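You operate a simulated robot arm through the tools that you are given. There is no shell and no other tool. Be economical: measure what you need, move in short steps, check, and stop when the job is done.

You run a simulated robot arm. Do the job below in one go: nothing can be reset, and whatever is moved stays where it is left.

Task
Take the teal pad with pink band and leave it on the deck in front of the hopper. Put the tin with blue lid and green band in the blue bin marked cloudy. Take the tin marked bolts and put it in the blue bin marked clear. Take the purple strainer with blue band on the kerb between the two boxes and put it away on the top of the bench marked fittings. Take the green cap with blue band on the surface of the wooden cabinet top and put it away on the top of the bench marked checks. Put the teal padlock on the deck in front of the hopper. Press the blue button marked river two times. The order is free. Set down upright: purple strainer with blue band.

Only the result counts: the job must be done as asked and must still hold three seconds after the hand-in. Knocking over, shifting, dropping, spilling or breaking anything else fails it. Lids that push on must go on centred and level and be pressed home; caps that screw on are set level and turned clockwise until they are tight.

Robot
A 6-joint arm with a two-finger parallel gripper on a trunk, on a base that drives. Base frame: it is fixed to the floor where the robot stands at the start and does not move with it; the origin is under the middle of the robot, x ahead of it, y to its left, z up; the surface under the hand at the start is at about z = 0.55. Readings come in m, degrees, newtons and seconds.
With the tool pointing down near the work surface it reaches from about 0.32 to 0.7 m from the robot's upright axis, wherever it stands. Its first joint turns from -166.0 to 166.0 degrees. Places, roughly: blue bin marked clear [0.5, 4, 1]; blue bin marked cloudy [0.5, 3.75, 1]; blue button marked river [-4.1, 0.5, 1]; deck in front of the hopper [-2.1, 3.7, 0.5]; green cap with blue band (5x5x4 cm) [-2.4, 7, 0.9]; purple strainer with blue band (5x5x8 cm) [-1.8, 3.9, 0.4]; teal pad with pink band (7x10x6 cm) [0.5, -0.1, 0.6]; teal padlock (5x3x8 cm) [-2.7, 7, 0.9]; tin marked bolts [0.5, 5, 0.5]; tin with blue lid and green band [0.5, 3.75, 1.25]; top of the bench marked checks [-3.9, 7.1, 0.8]; top of the bench marked fittings [-8.1, 7, 0.8]. Payload 4.1 kg.
The TCP is the grasp point between the finger pads, 0.023 m short of the fingertips. In the tool frame z runs along the fingers and y along their closing line. The gripper opens to 0.094 m. The fingers are 0.038 m wide and 0.01 m thick; the gripper's body (0.054 by 0.096 m) begins 0.039 m behind the TCP.
Orientation is told as [roll, pitch, yaw] about the base's x, y, z axes, in that order, counted from this pose: with the fingers straight down and closing along the base's y, the tool's x points along the base's -x, its y along +y and its z along -z.

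Tools
- The arm moves only by the tool send_rows. Its arguments are lists of equal length, an entry for each row: "delta_pos": the shift along the tool's x, y, z in m, a list of three; "angular": the turn, a rotation vector about the tool's x, y, z in rad, a list of three; "claw": the gripper command, from -1 (shut) to 1 (fully open), values between in proportion. In form: {"delta_pos": [[tx, ty, tz], ...], "angular": [[ax, ay, az], ...], "claw": [claw, ...]}. A call has 1 to 20 rows; each row shifts and turns the commanded pose from where the row before left it, along the tool's axes as they then stand. Each row takes 0.2 s and may step no farther than 0.05 m and 8.6 degrees from the row before; otherwise, or with a gripper value out of range, the whole call is refused. Where a pose cannot be reached the arm comes as near as it can. A force on the tool above 40 N (or 10 N above the force at the start of the call, whichever is more), or a blocked arm, ends the call early, and 0.2 s more pass. Each finger travels about 0.045 m/s and halts on what it meets, pressing with about 42 N; the grip force reading is that of the motor and also rises with nothing between the fingers. The clock runs only during rows and for 0.2 s after the last one: add rows that do not move to give the fingers time. It gives the time, the measured TCP pose, the force on the tool (base axes), the opening and the grip force at its end, in the units of the frame above (readings bear some noise), with the torque about the TCP (base axes, N m) and any sound that the robot's microphone picked up, and new pictures: "show" is both (left out), scene, wrist or none.
- Cameras (640 x 400 px; columns grow to the right, rows downward): "scene" is now at [0.0056, 0.1206, 1.3093]; the picture's right is [-0.59, -0.81, 0.00], its down [-0.58, 0.42, -0.70] and it looks along [0.57, -0.41, -0.71] (base axes); focal length 278 px, centre (320, 200). "wrist" rides on the gripper at [0.086, 0.016, -0.074] in the tool frame; the picture's right is [-0.18, 0.98, 0.00], its down [-0.58, -0.11, -0.81] and it looks along [-0.79, -0.15, 0.59] (tool axes); focal length 243 px, centre (320, 200). There is no depth. A picture from a camera that has moved, and an enlarged one, comes with that camera's place and axes in the base frame and with its lens.
- move_column(by): slides the trunk up (or, below 0, down) by that many m; the arm and the scene camera ride with it, the base frame stays. It gives what a move gives, with no picture.
- base_move(legs): drives the robot by 1 to 6 legs, each [ahead, turn to the left] in m and degrees, along the robot's own axes; the way and the turn of a leg run together, so that a leg with both is an arc; at most 1.5 m and 180 degrees a leg. The arm and the cameras ride along, it lands a little off, and it stops where it bumps. It gives what a move gives, and a new picture of the scene camera.
- pan_tilt(pan, tilt): turns the head with the scene camera to pan (to the left, within 155 degrees either way) and tilt (down, from -29 to 69), counted from straight ahead of the robot. It gives what a move gives, and a new picture of the scene camera.
- zoom(camera, box): a new picture of the part [left, top, right, bottom] of that camera's present view, enlarged. The clock stands still meanwhile.
- hand_in(): hands the job in; it is judged then, once.

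Work in short steps. Places have to be worked out from the pictures, the camera data and where the tool is seen: move nearer, look again, correct. Check each grasp and each placing, and mend what went wrong. You have 196 turns and 260 pictures in all, those below and enlarged ones among them. Open the gripper and draw the arm clear of the work before you hand the job in, unless the task says otherwise; then end with one line.

The tools are called after "Call:" by a JSON object that holds its "name" and its "arguments". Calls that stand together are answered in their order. send_rows: Moves the arm, as the interface text tells. Its arguments: {"type":"object","properties":{"delta_pos":{"type":"array"},"angular":{"type":"array"},"claw":{"type":"array"},"show":{"type":"string","enum":["both","scene","wrist","none"]}},"required":["delta_pos","angular","claw"]} The other tools are called the same way: move_column (by) slides the trunk up or down; base_move (legs) drives the base; pan_tilt (pan, tilt) turns the head that bears the scene camera; zoom (camera, box) takes an enlarged picture of a part of a camera's view; hand_in () hands the job in.

At the start:

```text
t: 0.0
ee_pos: [0.4348, -0.1908, 0.8044]
tool_rot: [0.0, 0.0, 0.0]
contact_force: [0.3, -0.3, -0.8]
moment: [-0.01, -0.02, -0.02]
gripper_width: 0.0939
grasp_force: 0.1
trunk travel left (down, up): [-0.275, 0.315]
robot x, y, heading: [-0.0025, -0.0016, 0.3]
head pan, tilt: [-36.2, 45.5]
```

scene: 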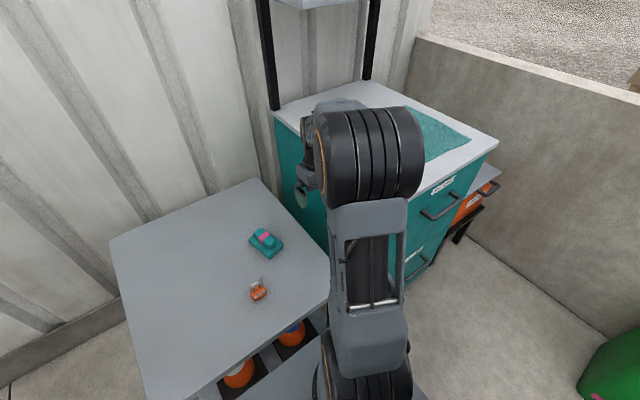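
wrist: 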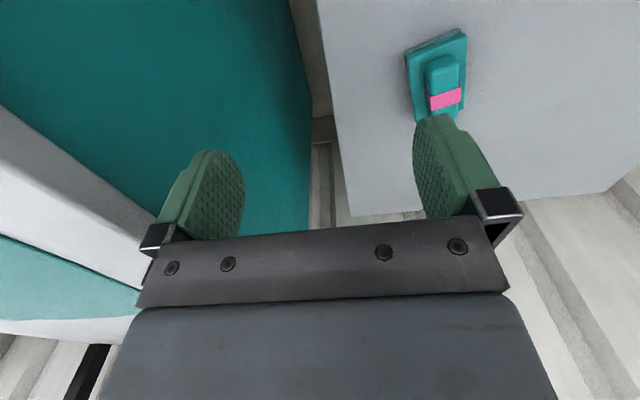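

I judge the pad to be near (0.525, -0.055). I'll zoom in to see which way it lies.

Call:
{"name": "zoom", "arguments": {"camera": "wrist", "box": [360, 10, 520, 130]}}

Call:
{"name": "zoom", "arguments": {"camera": "scene", "box": [220, 210, 320, 310]}}

```text
3.33 times, centred on (440, 70) of wrist
camera zoom: at [0.3476, -0.1738, 0.8802], right [0.18, 0.98, 0.0], down [0.58, -0.11, 0.81], along [0.79, -0.15, -0.59], focal length 809 px, centre (-80, 633)
```

zoom: 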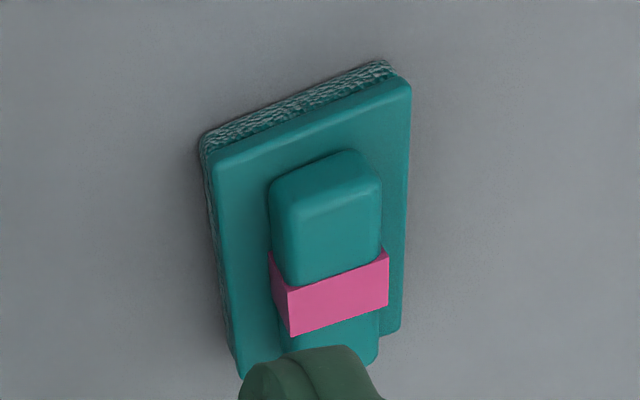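

```text
4.00 times, centred on (270, 260) of scene
camera zoom: at [0.0056, 0.1206, 1.3093], right [-0.59, -0.81, 0.0], down [-0.58, 0.42, -0.7], along [0.57, -0.41, -0.71], focal length 1111 px, centre (520, -40)
```

zoom: 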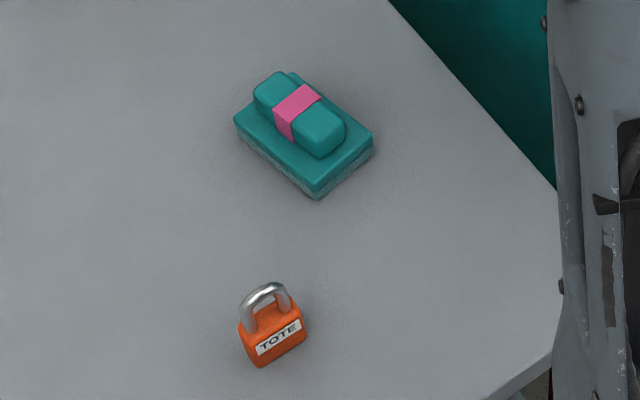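

The pad is centred near (0.542, -0.048) and its handle is turned about +11° from x. I'll go above it, turn to match and stop at about z = 0.68.

Call:
{"name": "send_rows", "arguments": {"delta_pos": [[-0.027, 0.0355, 0], [-0.027, 0.0355, 0], [-0.027, 0.0355, 0], [-0.027, 0.0355, 0], [0, 0, 0], [0, 0, 0], [0, 0, 0.04], [0, 0, 0.04], [0, 0, 0.04], [0, 0, 0]], "angular": [[0, 0, 0], [0, 0, 0], [0, 0, 0], [0, 0, 0], [0, 0, -0.096], [0, 0, -0.096], [0, 0, 0], [0, 0, 0], [0, 0, 0], [0, 0, 0]], "claw": [1, 1, 1, 1, 1, 1, 1, 1, 1, 1], "show": "wrist"}}

```text
t: 2.2
ee_pos: [0.5427, -0.0487, 0.6834]
tool_rot: [-0.1, 0.0, 11.1]
contact_force: [0.8, 0.4, -0.6]
moment: [0.01, 0.0, -0.01]
gripper_width: 0.0941
grasp_force: 0.1
trunk travel left (down, up): [-0.275, 0.315]
robot x, y, heading: [0.0021, 0.0042, 0.0]
head pan, tilt: [-36.2, 45.5]
camera wrist: at [0.4538, -0.0484, 0.7594], right [-0.01, 1.0, 0.0], down [0.59, 0.0, 0.81], along [0.81, 0.01, -0.59], focal length 243 px, centre (320, 200)
```

wrist: 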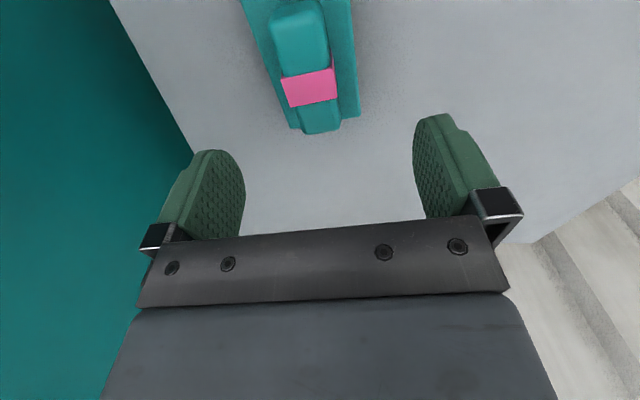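

The handle centre is near (0.535, -0.052). I'll correct for that, descend to z ≈ 0.602 and close.

Call:
{"name": "send_rows", "arguments": {"delta_pos": [[0.007, -0.003, 0.03], [0, 0, 0.03], [0, 0, 0.02], [0, 0, 0], [0, 0, 0], [0, 0, 0], [0, 0, 0], [0, 0, 0], [0, 0, 0], [0, 0, 0]], "angular": [[0, 0, 0], [0, 0, 0], [0, 0, 0], [0, 0, 0], [0, 0, 0], [0, 0, 0], [0, 0, 0], [0, 0, 0], [0, 0, 0], [0, 0, 0]], "claw": [1, 1, 1, 1, -1, -1, -1, -1, -1, -1], "show": "wrist"}}

```text
t: 4.4
ee_pos: [0.5379, -0.0519, 0.6051]
tool_rot: [0.0, 0.0, 11.0]
contact_force: [-1.1, 0.3, 0.2]
moment: [-0.01, -0.04, -0.04]
gripper_width: 0.0312
grasp_force: 41.4
trunk travel left (down, up): [-0.275, 0.315]
robot x, y, heading: [-0.0023, 0.0001, 0.0]
head pan, tilt: [-36.2, 45.5]
camera wrist: at [0.448, -0.0527, 0.6801], right [-0.01, 1.0, 0.0], down [0.59, 0.0, 0.81], along [0.81, 0.01, -0.59], focal length 243 px, centre (320, 200)
```

wrist: 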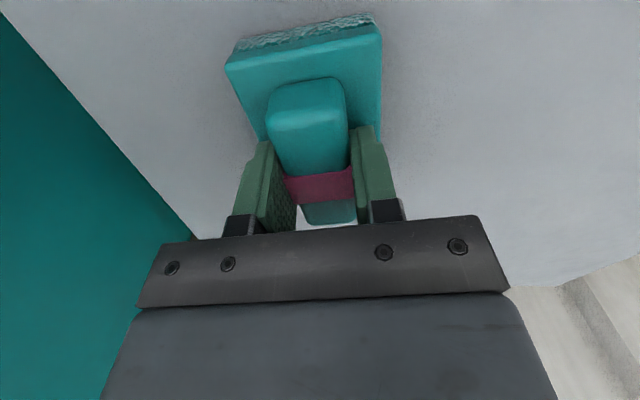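

The pad is held. I'll lift it, draw the arm in, and look around to plan the drive.

Call:
{"name": "send_rows", "arguments": {"delta_pos": [[0, 0, -0.02], [0, 0, -0.05], [0, 0, -0.05], [0, 0, -0.05], [0, 0, -0.05], [0, 0, -0.05], [0.04, 0, 0], [0.04, 0, 0], [0.04, 0, 0], [0, 0, 0]], "angular": [[0, 0, 0], [0, 0, 0], [0, 0, 0], [0, 0, 0], [0, 0, 0], [0, 0, 0], [0, 0, 0], [0, 0, 0], [0, 0, 0], [0, 0, 0]], "claw": [-1, -1, -1, -1, -1, -1, -1, -1, -1, -1], "show": "none"}}

Call:
{"name": "pan_tilt", "arguments": {"pan": 100, "tilt": 15}}

Call:
{"name": "pan_tilt", "arguments": {"pan": 150, "tilt": 15}}

Call:
{"name": "pan_tilt", "arguments": {"pan": 50, "tilt": 15}}

```text
t: 6.6
ee_pos: [0.4191, -0.0771, 0.8752]
tool_rot: [0.1, 0.0, 10.9]
contact_force: [0.1, 0.4, 0.0]
moment: [0.01, -0.03, 0.0]
gripper_width: 0.0311
grasp_force: 42.0
trunk travel left (down, up): [-0.275, 0.315]
robot x, y, heading: [0.0007, -0.0044, -0.1]
head pan, tilt: [-36.2, 45.5]
```

```text
t: 8.8
ee_pos: [0.4199, -0.0769, 0.8747]
tool_rot: [0.0, 0.0, 11.0]
contact_force: [-0.1, 0.7, -0.1]
moment: [0.02, 0.0, 0.01]
gripper_width: 0.031
grasp_force: 42.1
trunk travel left (down, up): [-0.275, 0.315]
robot x, y, heading: [-0.0013, -0.0035, -0.1]
head pan, tilt: [100.0, 15.0]
camera scene: at [-0.0759, 0.2604, 1.3568], right [0.98, 0.17, 0.0], down [0.04, -0.26, -0.97], along [-0.17, 0.95, -0.26], focal length 278 px, centre (320, 200)
```

scene: 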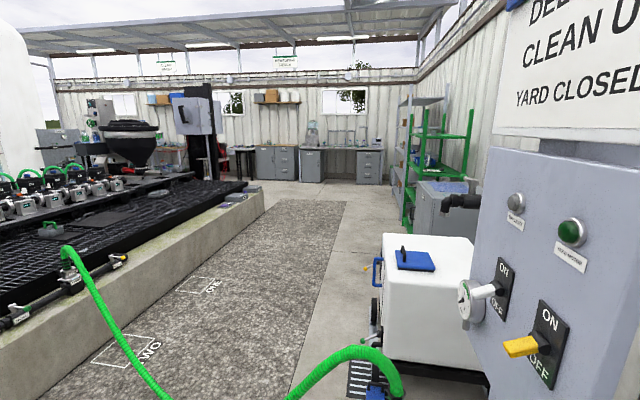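

```text
t: 10.0
ee_pos: [0.4195, -0.0763, 0.874]
tool_rot: [0.0, -0.1, 11.0]
contact_force: [0.8, 0.7, -0.4]
moment: [-0.04, 0.01, -0.02]
gripper_width: 0.0312
grasp_force: 42.3
trunk travel left (down, up): [-0.275, 0.315]
robot x, y, heading: [-0.0015, -0.0014, 0.2]
head pan, tilt: [150.0, 15.0]
camera scene: at [-0.1406, 0.2152, 1.3568], right [0.5, 0.87, 0.0], down [0.22, -0.13, -0.97], along [-0.84, 0.48, -0.26], focal length 278 px, centre (320, 200)
```

scene: 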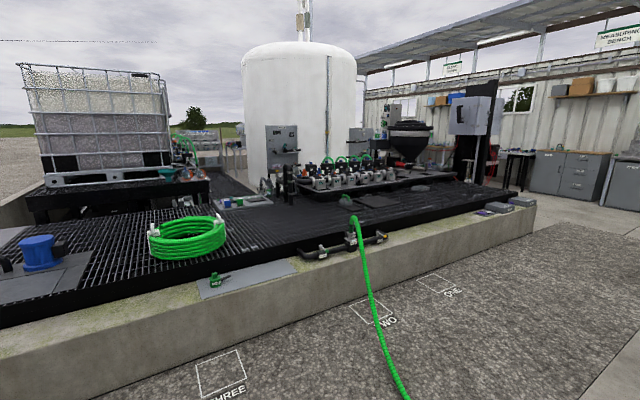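

```text
t: 11.7
ee_pos: [0.4183, -0.0775, 0.8748]
tool_rot: [0.0, 0.0, 11.0]
contact_force: [0.4, 0.1, -0.7]
moment: [0.0, -0.02, -0.03]
gripper_width: 0.0311
grasp_force: 42.2
trunk travel left (down, up): [-0.275, 0.315]
robot x, y, heading: [0.0004, -0.0005, 0.0]
head pan, tilt: [50.0, 15.0]
camera scene: at [0.0003, 0.24, 1.3568], right [0.77, -0.64, 0.0], down [-0.17, -0.2, -0.97], along [0.62, 0.74, -0.26], focal length 278 px, centre (320, 200)
```

scene: 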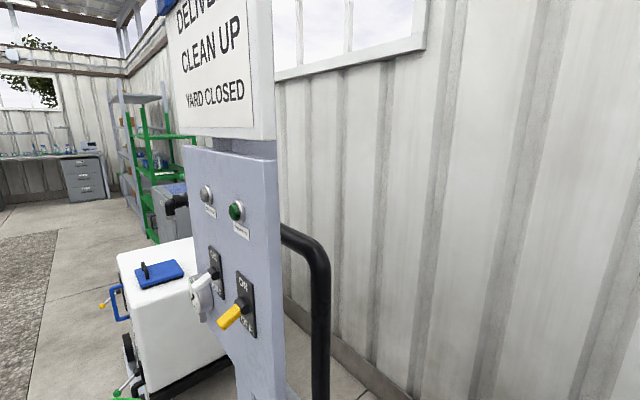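

The lane runs along +y between the bund and the wall, and a green hose lies across it. I'll look down at the hose and toward the river-button side.

Call:
{"name": "pan_tilt", "arguments": {"pan": 105, "tilt": 45}}

Call:
{"name": "pan_tilt", "arguments": {"pan": 150, "tilt": 45}}

```text
t: 13.0
ee_pos: [0.4196, -0.0768, 0.8757]
tool_rot: [-0.1, 0.0, 10.9]
contact_force: [0.3, -0.1, -0.5]
moment: [-0.03, 0.0, -0.01]
gripper_width: 0.0313
grasp_force: 42.1
trunk travel left (down, up): [-0.275, 0.315]
robot x, y, heading: [0.0017, 0.0032, 0.1]
head pan, tilt: [105.0, 45.0]
camera scene: at [-0.0807, 0.247, 1.31], right [0.97, 0.26, 0.0], down [0.18, -0.68, -0.71], along [-0.18, 0.68, -0.71], focal length 278 px, centre (320, 200)
```

scene: 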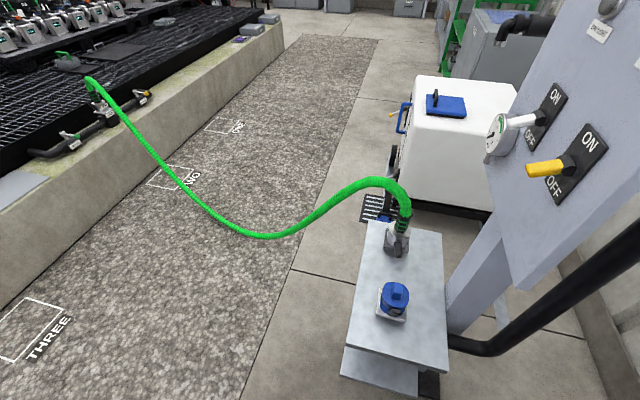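

```text
t: 14.1
ee_pos: [0.4201, -0.076, 0.8748]
tool_rot: [-0.1, 0.0, 11.1]
contact_force: [-0.1, -0.5, -1.1]
moment: [0.02, 0.01, 0.03]
gripper_width: 0.0309
grasp_force: 42.0
trunk travel left (down, up): [-0.275, 0.315]
robot x, y, heading: [-0.0016, 0.0028, -0.1]
head pan, tilt: [150.0, 45.0]
camera scene: at [-0.1301, 0.2091, 1.31], right [0.5, 0.87, 0.0], down [0.61, -0.35, -0.71], along [-0.61, 0.35, -0.71], focal length 278 px, centre (320, 200)
```

scene: 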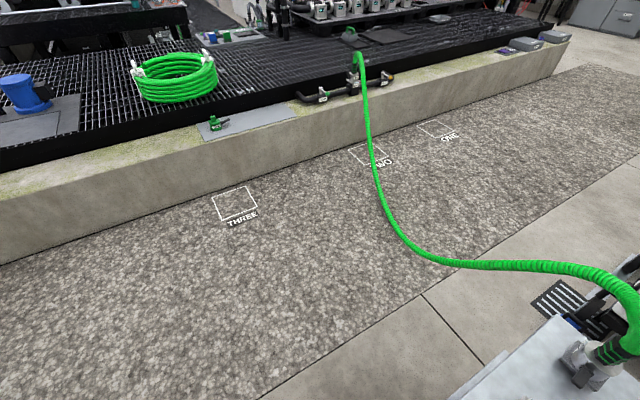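

The hose seems to rest on the ground across the lane near y ≈ 1.15. I'll look at the other side for a way round and for the river button.

Call:
{"name": "zoom", "arguments": {"camera": "scene", "box": [290, 60, 640, 330]}}

Call:
{"name": "pan_tilt", "arguments": {"pan": -155, "tilt": 15}}

Call:
{"name": "pan_tilt", "arguments": {"pan": -110, "tilt": 15}}

```text
1.48 times, centred on (465, 195) of scene
camera zoom: at [-0.1301, 0.2091, 1.31], right [0.5, 0.87, 0.0], down [0.61, -0.35, -0.71], along [-0.61, 0.35, -0.71], focal length 412 px, centre (105, 207)
```

zoom: 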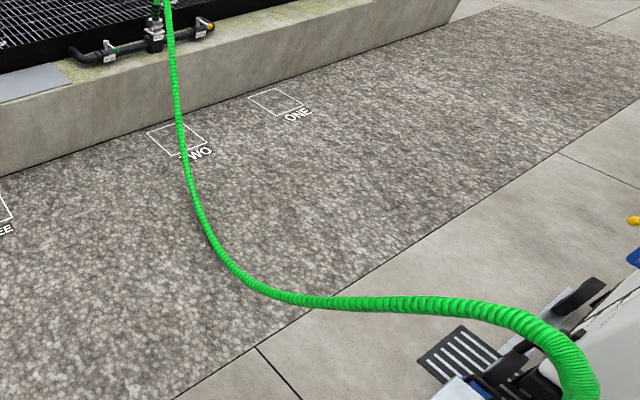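

```text
t: 18.2
ee_pos: [0.4204, -0.0766, 0.8746]
tool_rot: [0.0, 0.1, 11.0]
contact_force: [-0.4, 0.7, 0.2]
moment: [-0.01, -0.01, -0.03]
gripper_width: 0.0312
grasp_force: 42.5
trunk travel left (down, up): [-0.275, 0.315]
robot x, y, heading: [0.0027, -0.0004, 0.1]
head pan, tilt: [-154.7, 15.0]
camera scene: at [-0.1441, 0.1285, 1.3568], right [-0.43, 0.9, 0.0], down [0.23, 0.11, -0.97], along [-0.87, -0.41, -0.26], focal length 278 px, centre (320, 200)
```

scene: 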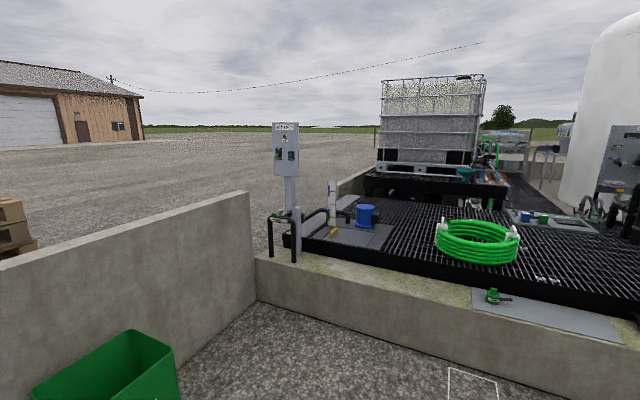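

```text
t: 19.4
ee_pos: [0.4189, -0.0765, 0.8743]
tool_rot: [0.0, 0.0, 11.0]
contact_force: [0.5, 0.5, 0.2]
moment: [0.0, -0.01, 0.02]
gripper_width: 0.0311
grasp_force: 42.0
trunk travel left (down, up): [-0.275, 0.315]
robot x, y, heading: [0.0007, -0.0016, 0.1]
head pan, tilt: [-110.0, 15.0]
camera scene: at [-0.0917, 0.0807, 1.3568], right [-0.94, 0.34, 0.0], down [0.09, 0.24, -0.97], along [-0.33, -0.91, -0.26], focal length 278 px, centre (320, 200)
```

scene: 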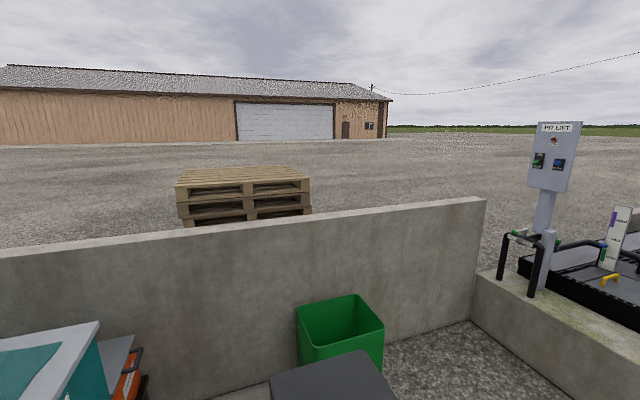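

The -y side is walled off, so the way is along the lane over the hose where it lies on the ground. I'll back out, turn left and look.

Call:
{"name": "base_move", "arguments": {"legs": [[-0.9, 0], [0, 90]]}}

Call:
{"name": "pan_tilt", "arguments": {"pan": 10, "tilt": 40}}

```text
t: 27.9
ee_pos: [-0.8141, 0.4191, 0.8758]
tool_rot: [0.0, -0.1, 100.0]
contact_force: [-0.1, -1.6, -1.1]
moment: [0.04, -0.01, 0.01]
gripper_width: 0.031
grasp_force: 42.5
trunk travel left (down, up): [-0.275, 0.315]
robot x, y, heading: [-0.9012, 0.0031, 89.1]
head pan, tilt: [-110.0, 15.0]
camera scene: at [-0.9784, -0.0865, 1.3568], right [-0.36, -0.93, 0.0], down [-0.24, 0.09, -0.97], along [0.9, -0.35, -0.26], focal length 278 px, centre (320, 200)
```

scene: 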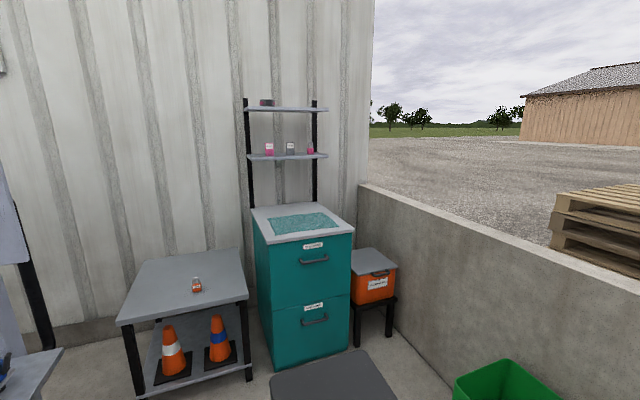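

```text
t: 29.9
ee_pos: [-0.8137, 0.419, 0.8739]
tool_rot: [0.0, 0.0, 99.9]
contact_force: [0.7, -0.5, -0.7]
moment: [-0.02, -0.01, -0.02]
gripper_width: 0.0313
grasp_force: 42.3
trunk travel left (down, up): [-0.275, 0.315]
robot x, y, heading: [-0.8979, 0.0038, 88.9]
head pan, tilt: [10.0, 40.0]
camera scene: at [-1.0787, 0.0312, 1.3172], right [0.99, 0.15, 0.0], down [0.1, -0.64, -0.77], along [-0.12, 0.76, -0.64], focal length 278 px, centre (320, 200)
```

scene: 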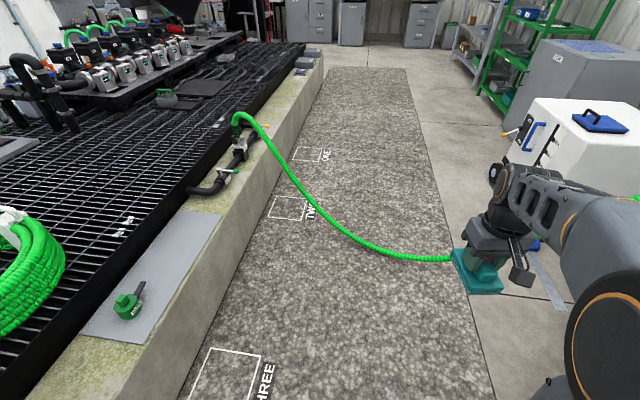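

The hose lies on the gravel around x ≈ -0.9 to -1.0. I'll drive ahead and see whether it blocks the robot.

Call:
{"name": "base_move", "arguments": {"legs": [[1.4, 0]]}}

```text
t: 36.9
ee_pos: [-0.7857, 1.826, 0.8745]
tool_rot: [0.0, 0.0, 100.0]
contact_force: [-0.9, -1.0, 0.0]
moment: [0.01, 0.03, 0.0]
gripper_width: 0.0311
grasp_force: 41.8
trunk travel left (down, up): [-0.275, 0.315]
robot x, y, heading: [-0.8717, 1.4081, 88.7]
head pan, tilt: [10.0, 40.0]
camera scene: at [-1.0509, 1.4375, 1.3172], right [0.99, 0.15, 0.0], down [0.1, -0.64, -0.77], along [-0.12, 0.76, -0.64], focal length 278 px, centre (320, 200)
```

scene: 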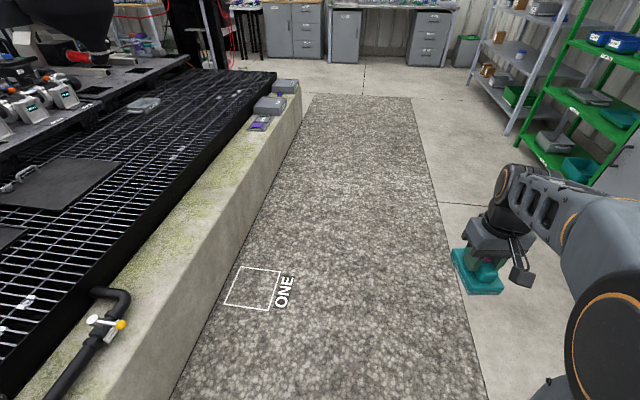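

No bump. I'll go on toward (-1.2, 3.3) beside the hopper deck and look at it.

Call:
{"name": "base_move", "arguments": {"legs": [[0, 11.2], [1.4, 0], [0.3, -11]]}}

Call:
{"name": "pan_tilt", "arguments": {"pan": 75, "tilt": 40}}

```text
t: 46.3
ee_pos: [-1.0504, 3.5128, 0.8751]
tool_rot: [0.0, 0.0, 99.8]
contact_force: [0.3, 0.8, -0.2]
moment: [-0.02, 0.01, 0.02]
gripper_width: 0.031
grasp_force: 41.7
trunk travel left (down, up): [-0.275, 0.315]
robot x, y, heading: [-1.1366, 3.0944, 89.0]
head pan, tilt: [10.0, 40.0]
camera scene: at [-1.3153, 3.1239, 1.3172], right [0.99, 0.15, 0.0], down [0.1, -0.64, -0.77], along [-0.12, 0.76, -0.64], focal length 278 px, centre (320, 200)
```

scene: 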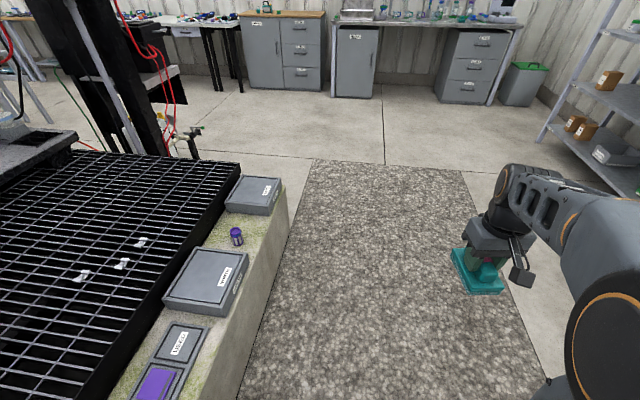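

```text
t: 47.6
ee_pos: [-1.0495, 3.5111, 0.8741]
tool_rot: [-0.1, 0.0, 99.8]
contact_force: [0.1, 0.5, -0.9]
moment: [0.02, 0.02, -0.01]
gripper_width: 0.031
grasp_force: 41.9
trunk travel left (down, up): [-0.275, 0.315]
robot x, y, heading: [-1.1358, 3.0975, 88.9]
head pan, tilt: [75.0, 40.0]
camera scene: at [-1.384, 3.0638, 1.3172], right [0.28, 0.96, 0.0], down [0.62, -0.18, -0.77], along [-0.74, 0.21, -0.64], focal length 278 px, centre (320, 200)
```

scene: 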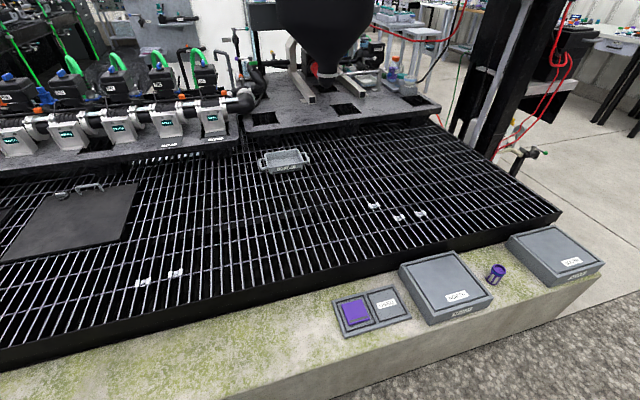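

I see the grating deck with small clips around (-2.12, 3.6 to 3.72). I'll zoom for the details of the deck and the strainer.

Call:
{"name": "zoom", "arguments": {"camera": "scene", "box": [340, 150, 620, 325]}}

```text
2.29 times, centred on (480, 238) of scene
camera zoom: at [-1.384, 3.0638, 1.3172], right [0.28, 0.96, 0.0], down [0.62, -0.18, -0.77], along [-0.74, 0.21, -0.64], focal length 635 px, centre (-46, 114)
```

zoom: 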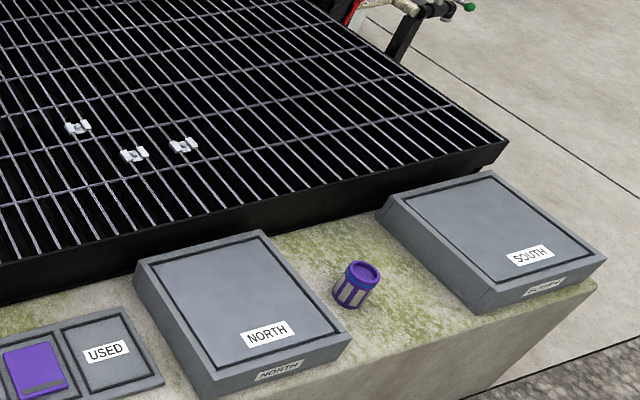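

The strainer stands upright near (-1.8, 3.9). I'll drive closer to the kerb and face the deck.

Call:
{"name": "base_move", "arguments": {"legs": [[0, 32], [0.47, 0], [0, 35]]}}

Call:
{"name": "pan_tilt", "arguments": {"pan": 10, "tilt": 45}}

```text
t: 52.0
ee_pos: [-1.52, 3.8812, 0.8748]
tool_rot: [0.0, 0.1, 132.4]
contact_force: [-0.4, 0.3, -0.9]
moment: [-0.01, 0.02, -0.03]
gripper_width: 0.031
grasp_force: 41.5
trunk travel left (down, up): [-0.275, 0.315]
robot x, y, heading: [-1.3653, 3.4869, 121.7]
head pan, tilt: [75.0, 40.0]
stopped in leg 2: the robot was blocked; the commanded pose is now the measured one
camera scene: at [-1.5576, 3.3231, 1.3172], right [-0.28, 0.96, 0.0], down [0.62, 0.18, -0.77], along [-0.73, -0.22, -0.64], focal length 278 px, centre (320, 200)
```

scene: 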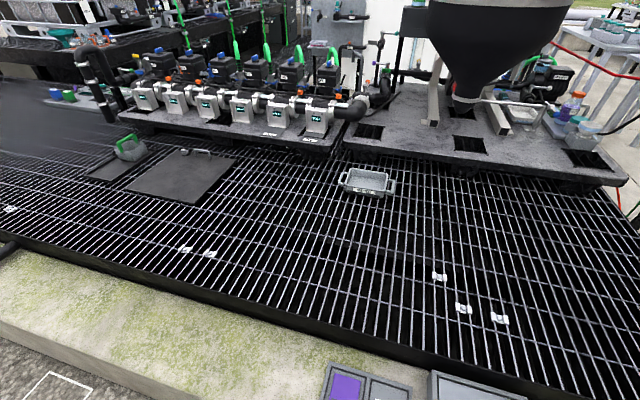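

```text
t: 53.3
ee_pos: [-1.5199, 3.8814, 0.8741]
tool_rot: [0.0, 0.0, 132.4]
contact_force: [-0.2, 0.1, 0.2]
moment: [0.03, -0.02, 0.04]
gripper_width: 0.0308
grasp_force: 41.9
trunk travel left (down, up): [-0.275, 0.315]
robot x, y, heading: [-1.3639, 3.4846, 121.4]
head pan, tilt: [10.0, 45.0]
camera scene: at [-1.53, 3.408, 1.31], right [0.75, 0.66, 0.0], down [0.47, -0.53, -0.71], along [-0.47, 0.53, -0.71], focal length 278 px, centre (320, 200)
```

scene: 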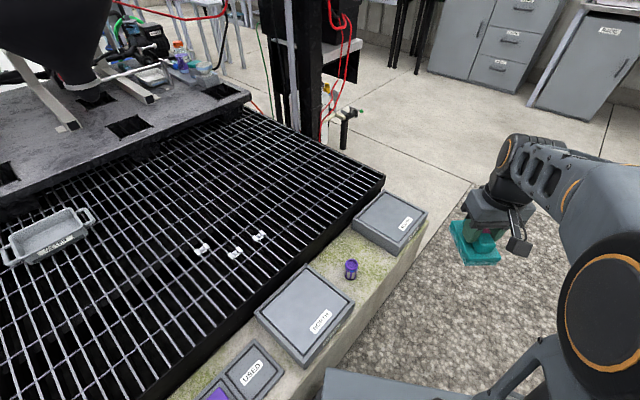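

The base stopped at the kerb at x ≈ -1.364. The arm can reach from here, so I'll carry the pad over to (-1.975, 3.80) and go partway down.

Call:
{"name": "send_rows", "arguments": {"delta_pos": [[-0.0247, 0.0391, 0], [-0.0247, 0.0391, 0], [-0.0247, 0.0391, 0], [-0.0247, 0.0391, 0], [-0.0247, 0.0391, 0], [-0.0247, 0.0391, 0], [-0.0247, 0.0391, 0], [-0.0247, 0.0391, 0], [-0.0247, 0.0391, 0], [-0.0247, 0.0391, 0], [0, 0, 0.04], [0, 0, 0.04], [0, 0, 0.04], [0, 0, 0.04], [0, 0, 0.04], [0, 0, 0.04], [0, 0, 0]], "angular": [[0, 0, 0], [0, 0, 0], [0, 0, 0], [0, 0, 0], [0, 0, 0], [0, 0, 0], [0, 0, 0], [0, 0, 0], [0, 0, 0], [0, 0, 0], [0, 0, 0], [0, 0, 0], [0, 0, 0], [0, 0, 0], [0, 0, 0], [0, 0, 0], [0, 0, 0]], "claw": [-1, -1, -1, -1, -1, -1, -1, -1, -1, -1, -1, -1, -1, -1, -1, -1, -1], "show": "none"}}

Call:
{"name": "pan_tilt", "arguments": {"pan": 35, "tilt": 45}}

```text
t: 56.9
ee_pos: [-1.962, 3.7931, 0.6291]
tool_rot: [0.0, 0.1, 132.4]
contact_force: [0.3, -0.3, -0.6]
moment: [-0.01, -0.02, 0.01]
gripper_width: 0.031
grasp_force: 42.2
out of reach, approached as far as the arm can: row 10
trunk travel left (down, up): [-0.275, 0.315]
robot x, y, heading: [-1.3639, 3.4821, 121.2]
head pan, tilt: [10.0, 45.0]
```

```text
t: 57.8
ee_pos: [-1.9618, 3.7935, 0.6285]
tool_rot: [0.0, 0.1, 132.3]
contact_force: [-0.5, 0.3, -0.5]
moment: [0.02, 0.02, -0.01]
gripper_width: 0.0311
grasp_force: 41.9
trunk travel left (down, up): [-0.275, 0.315]
robot x, y, heading: [-1.3678, 3.4807, 121.7]
head pan, tilt: [35.0, 45.0]
camera scene: at [-1.5508, 3.3796, 1.3099], right [0.4, 0.92, 0.0], down [0.65, -0.28, -0.71], along [-0.65, 0.28, -0.71], focal length 278 px, centre (320, 200)
```

scene: 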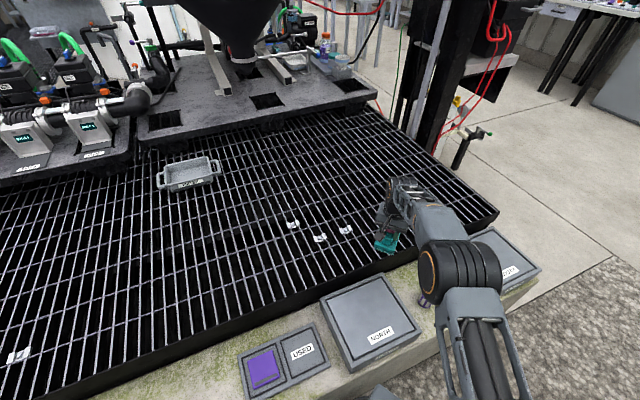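

The deck's front edge is near x ≈ -1.915, so I want the pad farther in, around (-2.0, 3.74). I'll shift and lower it.

Call:
{"name": "send_rows", "arguments": {"delta_pos": [[0.006, 0.0325, 0], [0.006, 0.0325, 0], [0, 0, 0.03], [0, 0, 0.025], [0, 0, 0]], "angular": [[0, 0, 0], [0, 0, 0], [0, 0, 0], [0, 0, 0], [0, 0, 0]], "claw": [-1, -1, -1, -1, -1], "show": "both"}}

```text
t: 59.0
ee_pos: [-2.0006, 3.7411, 0.5733]
tool_rot: [0.0, 0.1, 132.3]
contact_force: [0.3, 0.3, -0.9]
moment: [0.01, 0.02, 0.01]
gripper_width: 0.031
grasp_force: 42.0
trunk travel left (down, up): [-0.275, 0.315]
robot x, y, heading: [-1.3683, 3.4834, 121.4]
head pan, tilt: [35.0, 45.0]
camera scene: at [-1.551, 3.3796, 1.3099], right [0.4, 0.92, 0.0], down [0.65, -0.28, -0.71], along [-0.65, 0.28, -0.71], focal length 278 px, centre (320, 200)
camera wrist: at [-1.9556, 3.6658, 0.649], right [-0.85, -0.53, 0.0], down [-0.31, 0.5, 0.81], along [-0.42, 0.68, -0.59], focal length 243 px, centre (320, 200)
```

scene: 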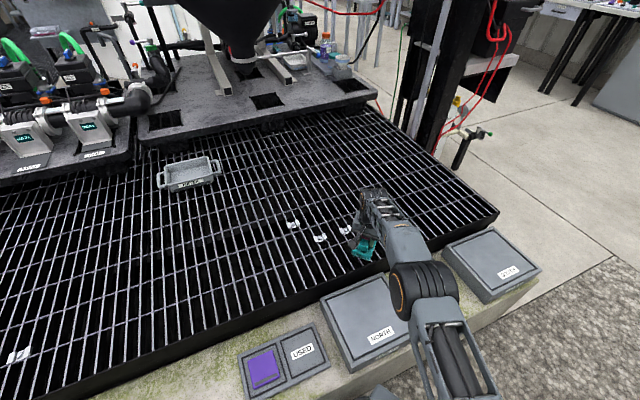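
wrist: 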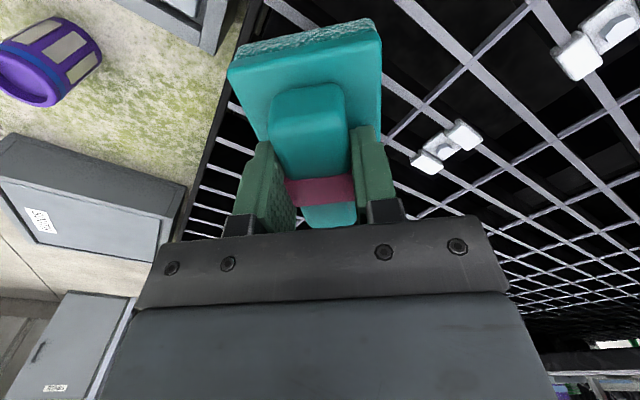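

The pad is clear of the clips and inside the rim. I'll lower it until it touches.

Call:
{"name": "send_rows", "arguments": {"delta_pos": [[0, 0, 0.008], [0, 0, 0.006], [0, 0, 0.004], [0, 0, 0.004], [0, 0, 0]], "angular": [[0, 0, 0], [0, 0, 0], [0, 0, 0], [0, 0, 0], [0, 0, 0]], "claw": [-1, -1, -1, -1, -1], "show": "wrist"}}

```text
t: 60.2
ee_pos: [-2.0015, 3.7398, 0.5549]
tool_rot: [0.1, 0.0, 132.3]
contact_force: [0.7, -1.2, 13.8]
moment: [0.07, -0.19, 0.0]
gripper_width: 0.031
grasp_force: 42.1
trunk travel left (down, up): [-0.275, 0.315]
robot x, y, heading: [-1.3693, 3.4836, 121.7]
head pan, tilt: [35.0, 45.0]
camera wrist: at [-1.9555, 3.6662, 0.6296], right [-0.85, -0.53, 0.0], down [-0.31, 0.5, 0.81], along [-0.43, 0.69, -0.59], focal length 243 px, centre (320, 200)
```

wrist: 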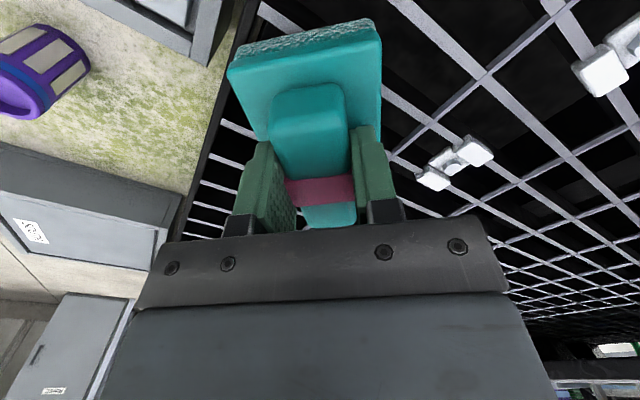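

It has touched (14 N). I'll release with a partial opening and rise.

Call:
{"name": "send_rows", "arguments": {"delta_pos": [[0, 0, 0], [0, 0, 0], [0, 0, 0], [0, 0, -0.03], [0, 0, -0.04], [0, 0, -0.05], [0, 0, -0.05], [0, 0, -0.05]], "angular": [[0, 0, 0], [0, 0, 0], [0, 0, 0], [0, 0, 0], [0, 0, 0], [0, 0, 0], [0, 0, 0], [0, 0, 0]], "claw": [0.1, 0.1, 0.1, 0.1, 0.1, 0.1, 0.1, 0.1], "show": "both"}}

```text
t: 62.0
ee_pos: [-2.0018, 3.7404, 0.7724]
tool_rot: [0.0, 0.1, 132.4]
contact_force: [-0.7, -0.2, -0.6]
moment: [0.02, -0.03, -0.04]
gripper_width: 0.0519
grasp_force: 0.1
trunk travel left (down, up): [-0.275, 0.315]
robot x, y, heading: [-1.3685, 3.484, 121.4]
head pan, tilt: [35.0, 45.0]
camera scene: at [-1.551, 3.3796, 1.3099], right [0.4, 0.92, 0.0], down [0.65, -0.28, -0.71], along [-0.65, 0.28, -0.71], focal length 278 px, centre (320, 200)
camera wrist: at [-1.9563, 3.6662, 0.8474], right [-0.85, -0.53, 0.0], down [-0.31, 0.5, 0.81], along [-0.42, 0.68, -0.59], focal length 243 px, centre (320, 200)
```

scene: 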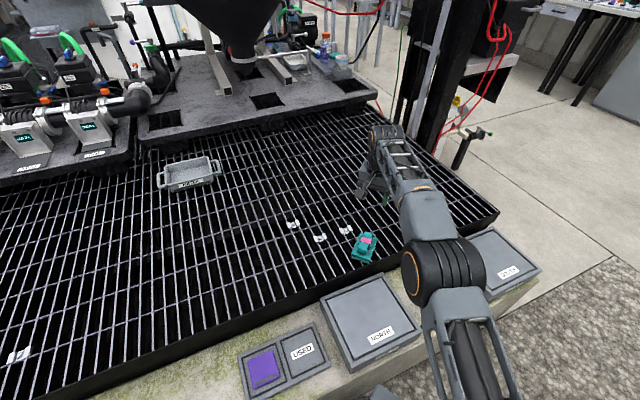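
wrist: 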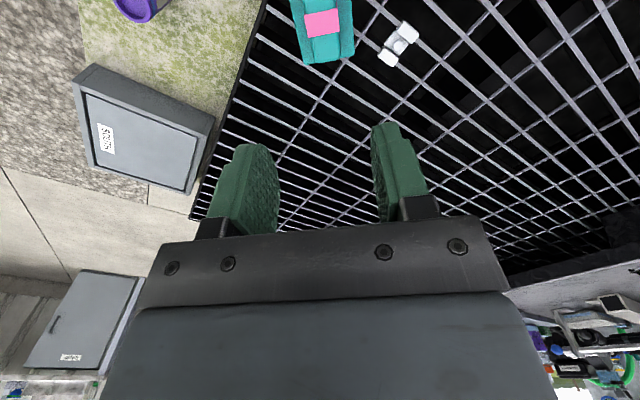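

The pad is resting well on the deck. I'll raise and draw in the arm, back off the kerb, turn toward the shelves on the +x side and look.

Call:
{"name": "send_rows", "arguments": {"delta_pos": [[0, 0, -0.05], [0, 0, -0.05], [0.02, -0.0408, 0], [0.02, -0.0408, 0], [0.02, -0.0408, 0], [0.02, -0.0408, 0], [0.02, -0.0408, 0], [0.02, -0.0408, 0], [0.02, -0.0408, 0], [0.02, -0.0408, 0], [0.02, -0.0408, 0], [0.02, -0.0408, 0], [0.02, -0.0408, 0], [0, 0, 0]], "angular": [[0, 0, 0], [0, 0, 0], [0, 0, 0], [0, 0, 0], [0, 0, 0], [0, 0, 0], [0, 0, 0], [0, 0, 0], [0, 0, 0], [0, 0, 0], [0, 0, 0], [0, 0, 0], [0, 0, 0], [0, 0, 0]], "claw": [0.1, 0.1, 0.1, 0.1, 0.1, 0.1, 0.1, 0.1, 0.1, 0.1, 0.1, 0.1, 0.1, 0.1], "show": "none"}}

Call:
{"name": "base_move", "arguments": {"legs": [[-0.3, 0], [0, -121]]}}

Call:
{"name": "pan_tilt", "arguments": {"pan": 15, "tilt": 20}}

```text
t: 65.0
ee_pos: [-1.5055, 3.8759, 0.8679]
tool_rot: [0.0, 0.2, 132.5]
contact_force: [0.7, -0.3, 0.3]
moment: [-0.03, -0.05, 0.01]
gripper_width: 0.0516
grasp_force: 0.2
out of reach, approached as far as the arm can: row 1, 2
trunk travel left (down, up): [-0.275, 0.315]
robot x, y, heading: [-1.3681, 3.4841, 121.2]
head pan, tilt: [35.0, 45.0]
```

```text
t: 72.1
ee_pos: [-0.8001, 3.1451, 0.8682]
tool_rot: [0.1, 0.1, 11.3]
contact_force: [0.3, -0.6, 0.4]
moment: [-0.04, -0.01, 0.03]
gripper_width: 0.0517
grasp_force: 0.1
trunk travel left (down, up): [-0.275, 0.315]
robot x, y, heading: [-1.2119, 3.2246, 0.3]
head pan, tilt: [35.0, 45.0]
camera scene: at [-1.2033, 3.4416, 1.31], right [0.58, -0.81, 0.0], down [-0.58, -0.41, -0.71], along [0.58, 0.41, -0.71], focal length 278 px, centre (320, 200)
```

scene: 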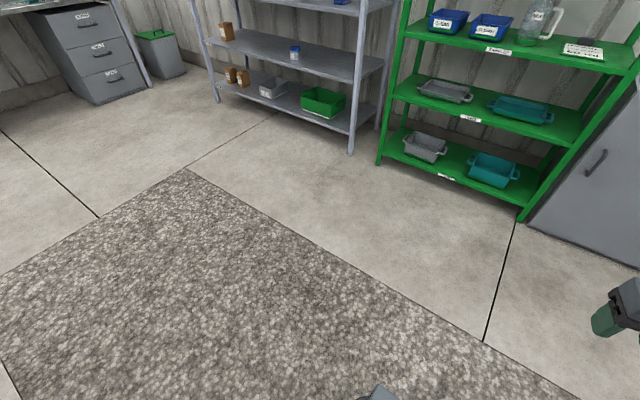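

```text
t: 73.0
ee_pos: [-0.7996, 3.145, 0.8664]
tool_rot: [0.0, 0.0, 11.4]
contact_force: [0.0, -0.2, 0.3]
moment: [0.03, 0.01, -0.02]
gripper_width: 0.0518
grasp_force: 0.1
trunk travel left (down, up): [-0.275, 0.315]
robot x, y, heading: [-1.2068, 3.2287, 0.3]
head pan, tilt: [15.0, 20.0]
camera scene: at [-1.1798, 3.4193, 1.3486], right [0.27, -0.96, 0.0], down [-0.33, -0.09, -0.94], along [0.91, 0.25, -0.34], focal length 278 px, centre (320, 200)
```

scene: 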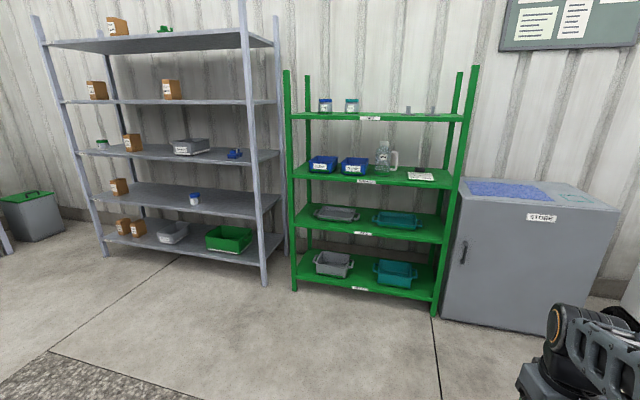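

I see the green rack with the blue bins and lidded tins, and the grey rack with the bolts tin. I'll zoom in.

Call:
{"name": "zoom", "arguments": {"camera": "scene", "box": [280, 70, 480, 200]}}

Call:
{"name": "zoom", "arguments": {"camera": "scene", "box": [80, 120, 280, 250]}}

```text
3.08 times, centred on (380, 135) of scene
camera zoom: at [-1.1798, 3.4193, 1.3486], right [0.27, -0.96, 0.0], down [-0.33, -0.09, -0.94], along [0.91, 0.25, -0.34], focal length 855 px, centre (135, 400)
```

zoom: 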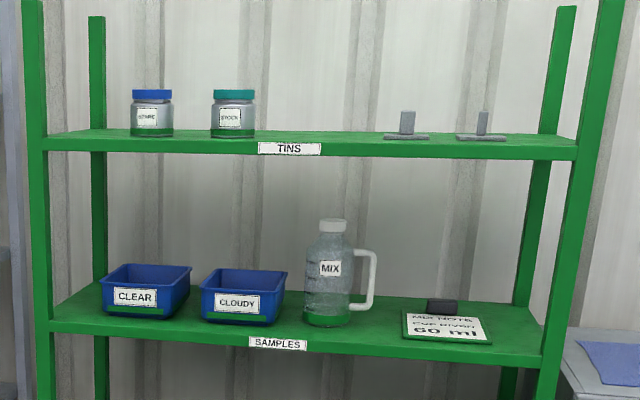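

```text
3.08 times, centred on (180, 185) of scene
camera zoom: at [-1.1798, 3.4193, 1.3486], right [0.27, -0.96, 0.0], down [-0.33, -0.09, -0.94], along [0.91, 0.25, -0.34], focal length 855 px, centre (751, 246)
```

zoom: 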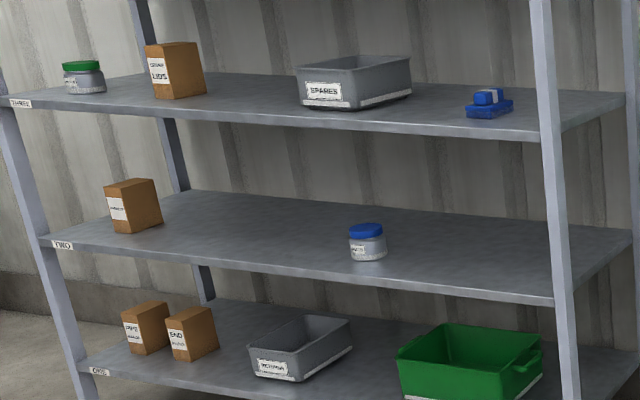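

The tin wanted is the left one with the blue lid on the TINS shelf; the other lid is teal. I'll drive in front of the green rack for a closer look.

Call:
{"name": "base_move", "arguments": {"legs": [[0, 29], [1.08, 0], [0, -29]]}}

Call:
{"name": "pan_tilt", "arguments": {"pan": -5, "tilt": 15}}

```text
t: 81.4
ee_pos: [0.1357, 3.6772, 0.8673]
tool_rot: [0.0, 0.1, 11.4]
contact_force: [-0.2, -0.1, -0.7]
moment: [-0.02, 0.01, 0.0]
gripper_width: 0.0517
grasp_force: 0.1
trunk travel left (down, up): [-0.275, 0.315]
robot x, y, heading: [-0.275, 3.7561, 0.3]
head pan, tilt: [15.0, 20.0]
camera scene: at [-0.2451, 3.9504, 1.3487], right [0.27, -0.96, 0.0], down [-0.33, -0.09, -0.94], along [0.91, 0.25, -0.34], focal length 278 px, centre (320, 200)
```

scene: 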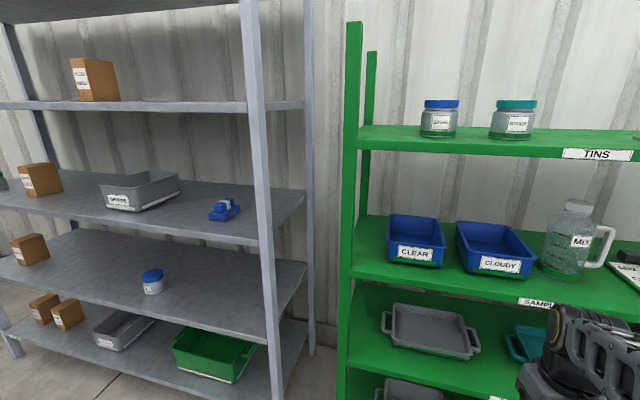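

```text
t: 82.2
ee_pos: [0.1354, 3.6766, 0.8675]
tool_rot: [0.1, 0.1, 11.4]
contact_force: [-0.6, 0.6, -0.4]
moment: [-0.01, 0.01, 0.0]
gripper_width: 0.0517
grasp_force: 0.0
trunk travel left (down, up): [-0.275, 0.315]
robot x, y, heading: [-0.2733, 3.7586, 0.4]
head pan, tilt: [-5.0, 15.0]
camera scene: at [-0.2417, 3.9183, 1.3568], right [-0.08, -1.0, 0.0], down [-0.26, 0.02, -0.97], along [0.96, -0.08, -0.26], focal length 278 px, centre (320, 200)
```

scene: 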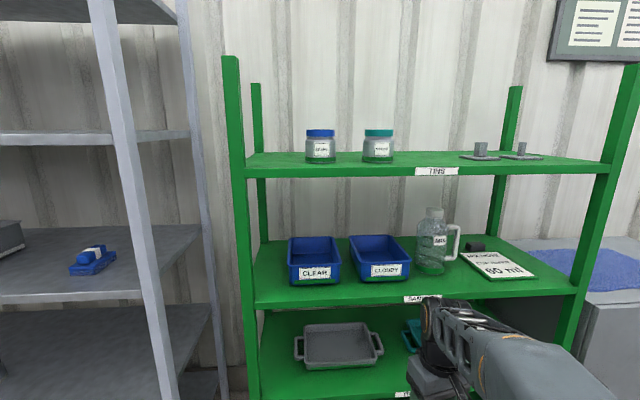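

Triangulation puts the blue-lid tin near (0.53, 3.855, 1.30). I'll zoom on the shelves for finer geometry.

Call:
{"name": "zoom", "arguments": {"camera": "scene", "box": [240, 115, 480, 310]}}

```text
2.05 times, centred on (360, 212) of scene
camera zoom: at [-0.2417, 3.9183, 1.3568], right [-0.08, -1.0, 0.0], down [-0.26, 0.02, -0.97], along [0.96, -0.08, -0.26], focal length 570 px, centre (238, 174)
```

zoom: 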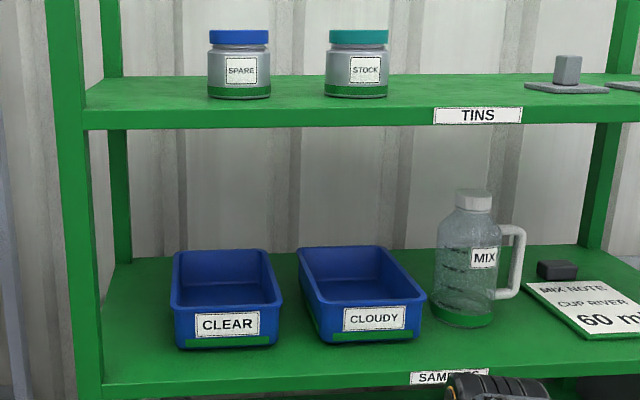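

Shelf tops are about z = 1.26 and 0.89, the front edge is at x ≈ 0.416, and the cloudy bin is centred near (0.6, 3.665). I'll use a nearly level grasp with the wrist camera on top, so first I turn the tool about its axis.

Call:
{"name": "send_rows", "arguments": {"delta_pos": [[0, 0, 0], [0, 0, 0], [0, 0, 0], [0, 0, 0], [0, 0, 0], [0, 0, 0], [0, 0, 0], [0, 0, 0], [0, 0, 0], [0, 0, 0], [0, 0, 0], [0, 0, 0], [0, 0, 0], [0, 0, 0], [0, 0, 0], [0, 0, 0], [0, 0, 0], [0, 0, 0], [0, 0, 0], [0, 0, 0]], "angular": [[0, 0, -0.147], [0, 0, -0.147], [0, 0, -0.147], [0, 0, -0.147], [0, 0, -0.147], [0, 0, -0.147], [0, 0, -0.147], [0, 0, -0.147], [0, 0, -0.147], [0, 0, -0.147], [0, 0, -0.147], [0, 0, -0.147], [0, 0, -0.147], [0, 0, -0.147], [0, 0, -0.147], [0, 0, -0.147], [0, 0, -0.147], [0, 0, -0.147], [0, 0, -0.147], [0, 0, -0.147]], "claw": [1, 1, 1, 1, 1, 1, 1, 1, 1, 1, 1, 1, 1, 1, 1, 1, 1, 1, 1, 1], "show": "none"}}

Call:
{"name": "move_column", "arguments": {"by": 0.25}}

```text
t: 86.4
ee_pos: [0.139, 3.7909, 0.8615]
tool_rot: [1.1, 0.0, 178.8]
contact_force: [0.2, -0.4, -0.6]
moment: [0.04, 0.0, 0.0]
gripper_width: 0.0939
grasp_force: 0.2
out of reach, approached as far as the arm can: row 18, 19, 20
trunk travel left (down, up): [-0.275, 0.315]
robot x, y, heading: [-0.2732, 3.7557, 0.4]
head pan, tilt: [-5.0, 15.0]
```

```text
t: 89.0
ee_pos: [0.1395, 3.7906, 1.1116]
tool_rot: [1.1, 0.1, 178.7]
contact_force: [-1.3, -0.6, -1.3]
moment: [0.0, -0.01, 0.0]
gripper_width: 0.0938
grasp_force: 0.0
trunk travel left (down, up): [-0.525, 0.065]
robot x, y, heading: [-0.273, 3.7581, 0.7]
head pan, tilt: [-5.0, 15.0]
```

The wrist is just at its turning limit, but the camera-up side has been reached. I'll pitch the tool up toward level and see how the arm follows.

Call:
{"name": "send_rows", "arguments": {"delta_pos": [[0, 0, 0], [0, 0, 0], [0, 0, 0], [0, 0, 0], [0, 0, 0], [0, 0, 0], [0, 0, 0], [0, 0, 0], [0, 0, 0]], "angular": [[0, 0.14, 0], [0, 0.14, 0], [0, 0.14, 0], [0, 0.14, 0], [0, 0.14, 0], [0, 0.14, 0], [0, 0.14, 0], [0, 0.14, 0], [0, 0, 0]], "claw": [1, 1, 1, 1, 1, 1, 1, 1, 1], "show": "both"}}

```text
t: 91.0
ee_pos: [0.1565, 3.7877, 1.1199]
tool_rot: [4.0, 56.6, -179.1]
contact_force: [-0.2, 0.3, -0.6]
moment: [0.01, 0.02, -0.01]
gripper_width: 0.0939
grasp_force: 0.0
out of reach, approached as far as the arm can: row 7, 8
trunk travel left (down, up): [-0.525, 0.065]
robot x, y, heading: [-0.2732, 3.7598, 0.4]
head pan, tilt: [-5.0, 15.0]
camera scene: at [-0.2417, 3.9182, 1.6068], right [-0.08, -1.0, 0.0], down [-0.26, 0.02, -0.97], along [0.96, -0.08, -0.26], focal length 278 px, centre (320, 200)
camera wrist: at [0.1404, 3.7771, 1.2339], right [-0.15, -0.98, -0.12], down [-0.99, 0.15, -0.05], along [0.06, 0.11, -0.99], focal length 243 px, centre (320, 200)
```

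scene: 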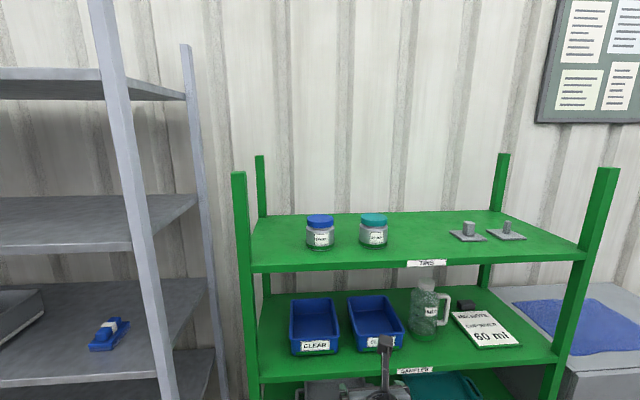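
wrist: 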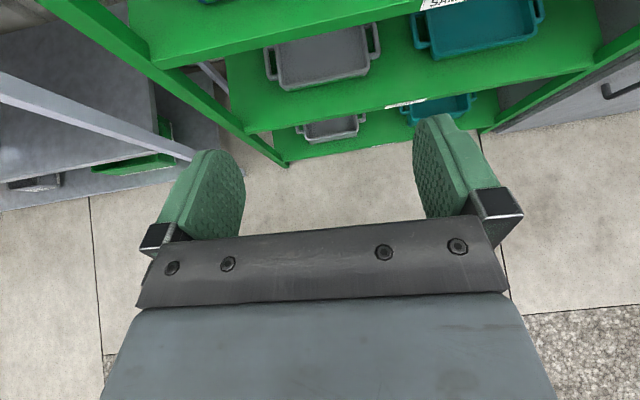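

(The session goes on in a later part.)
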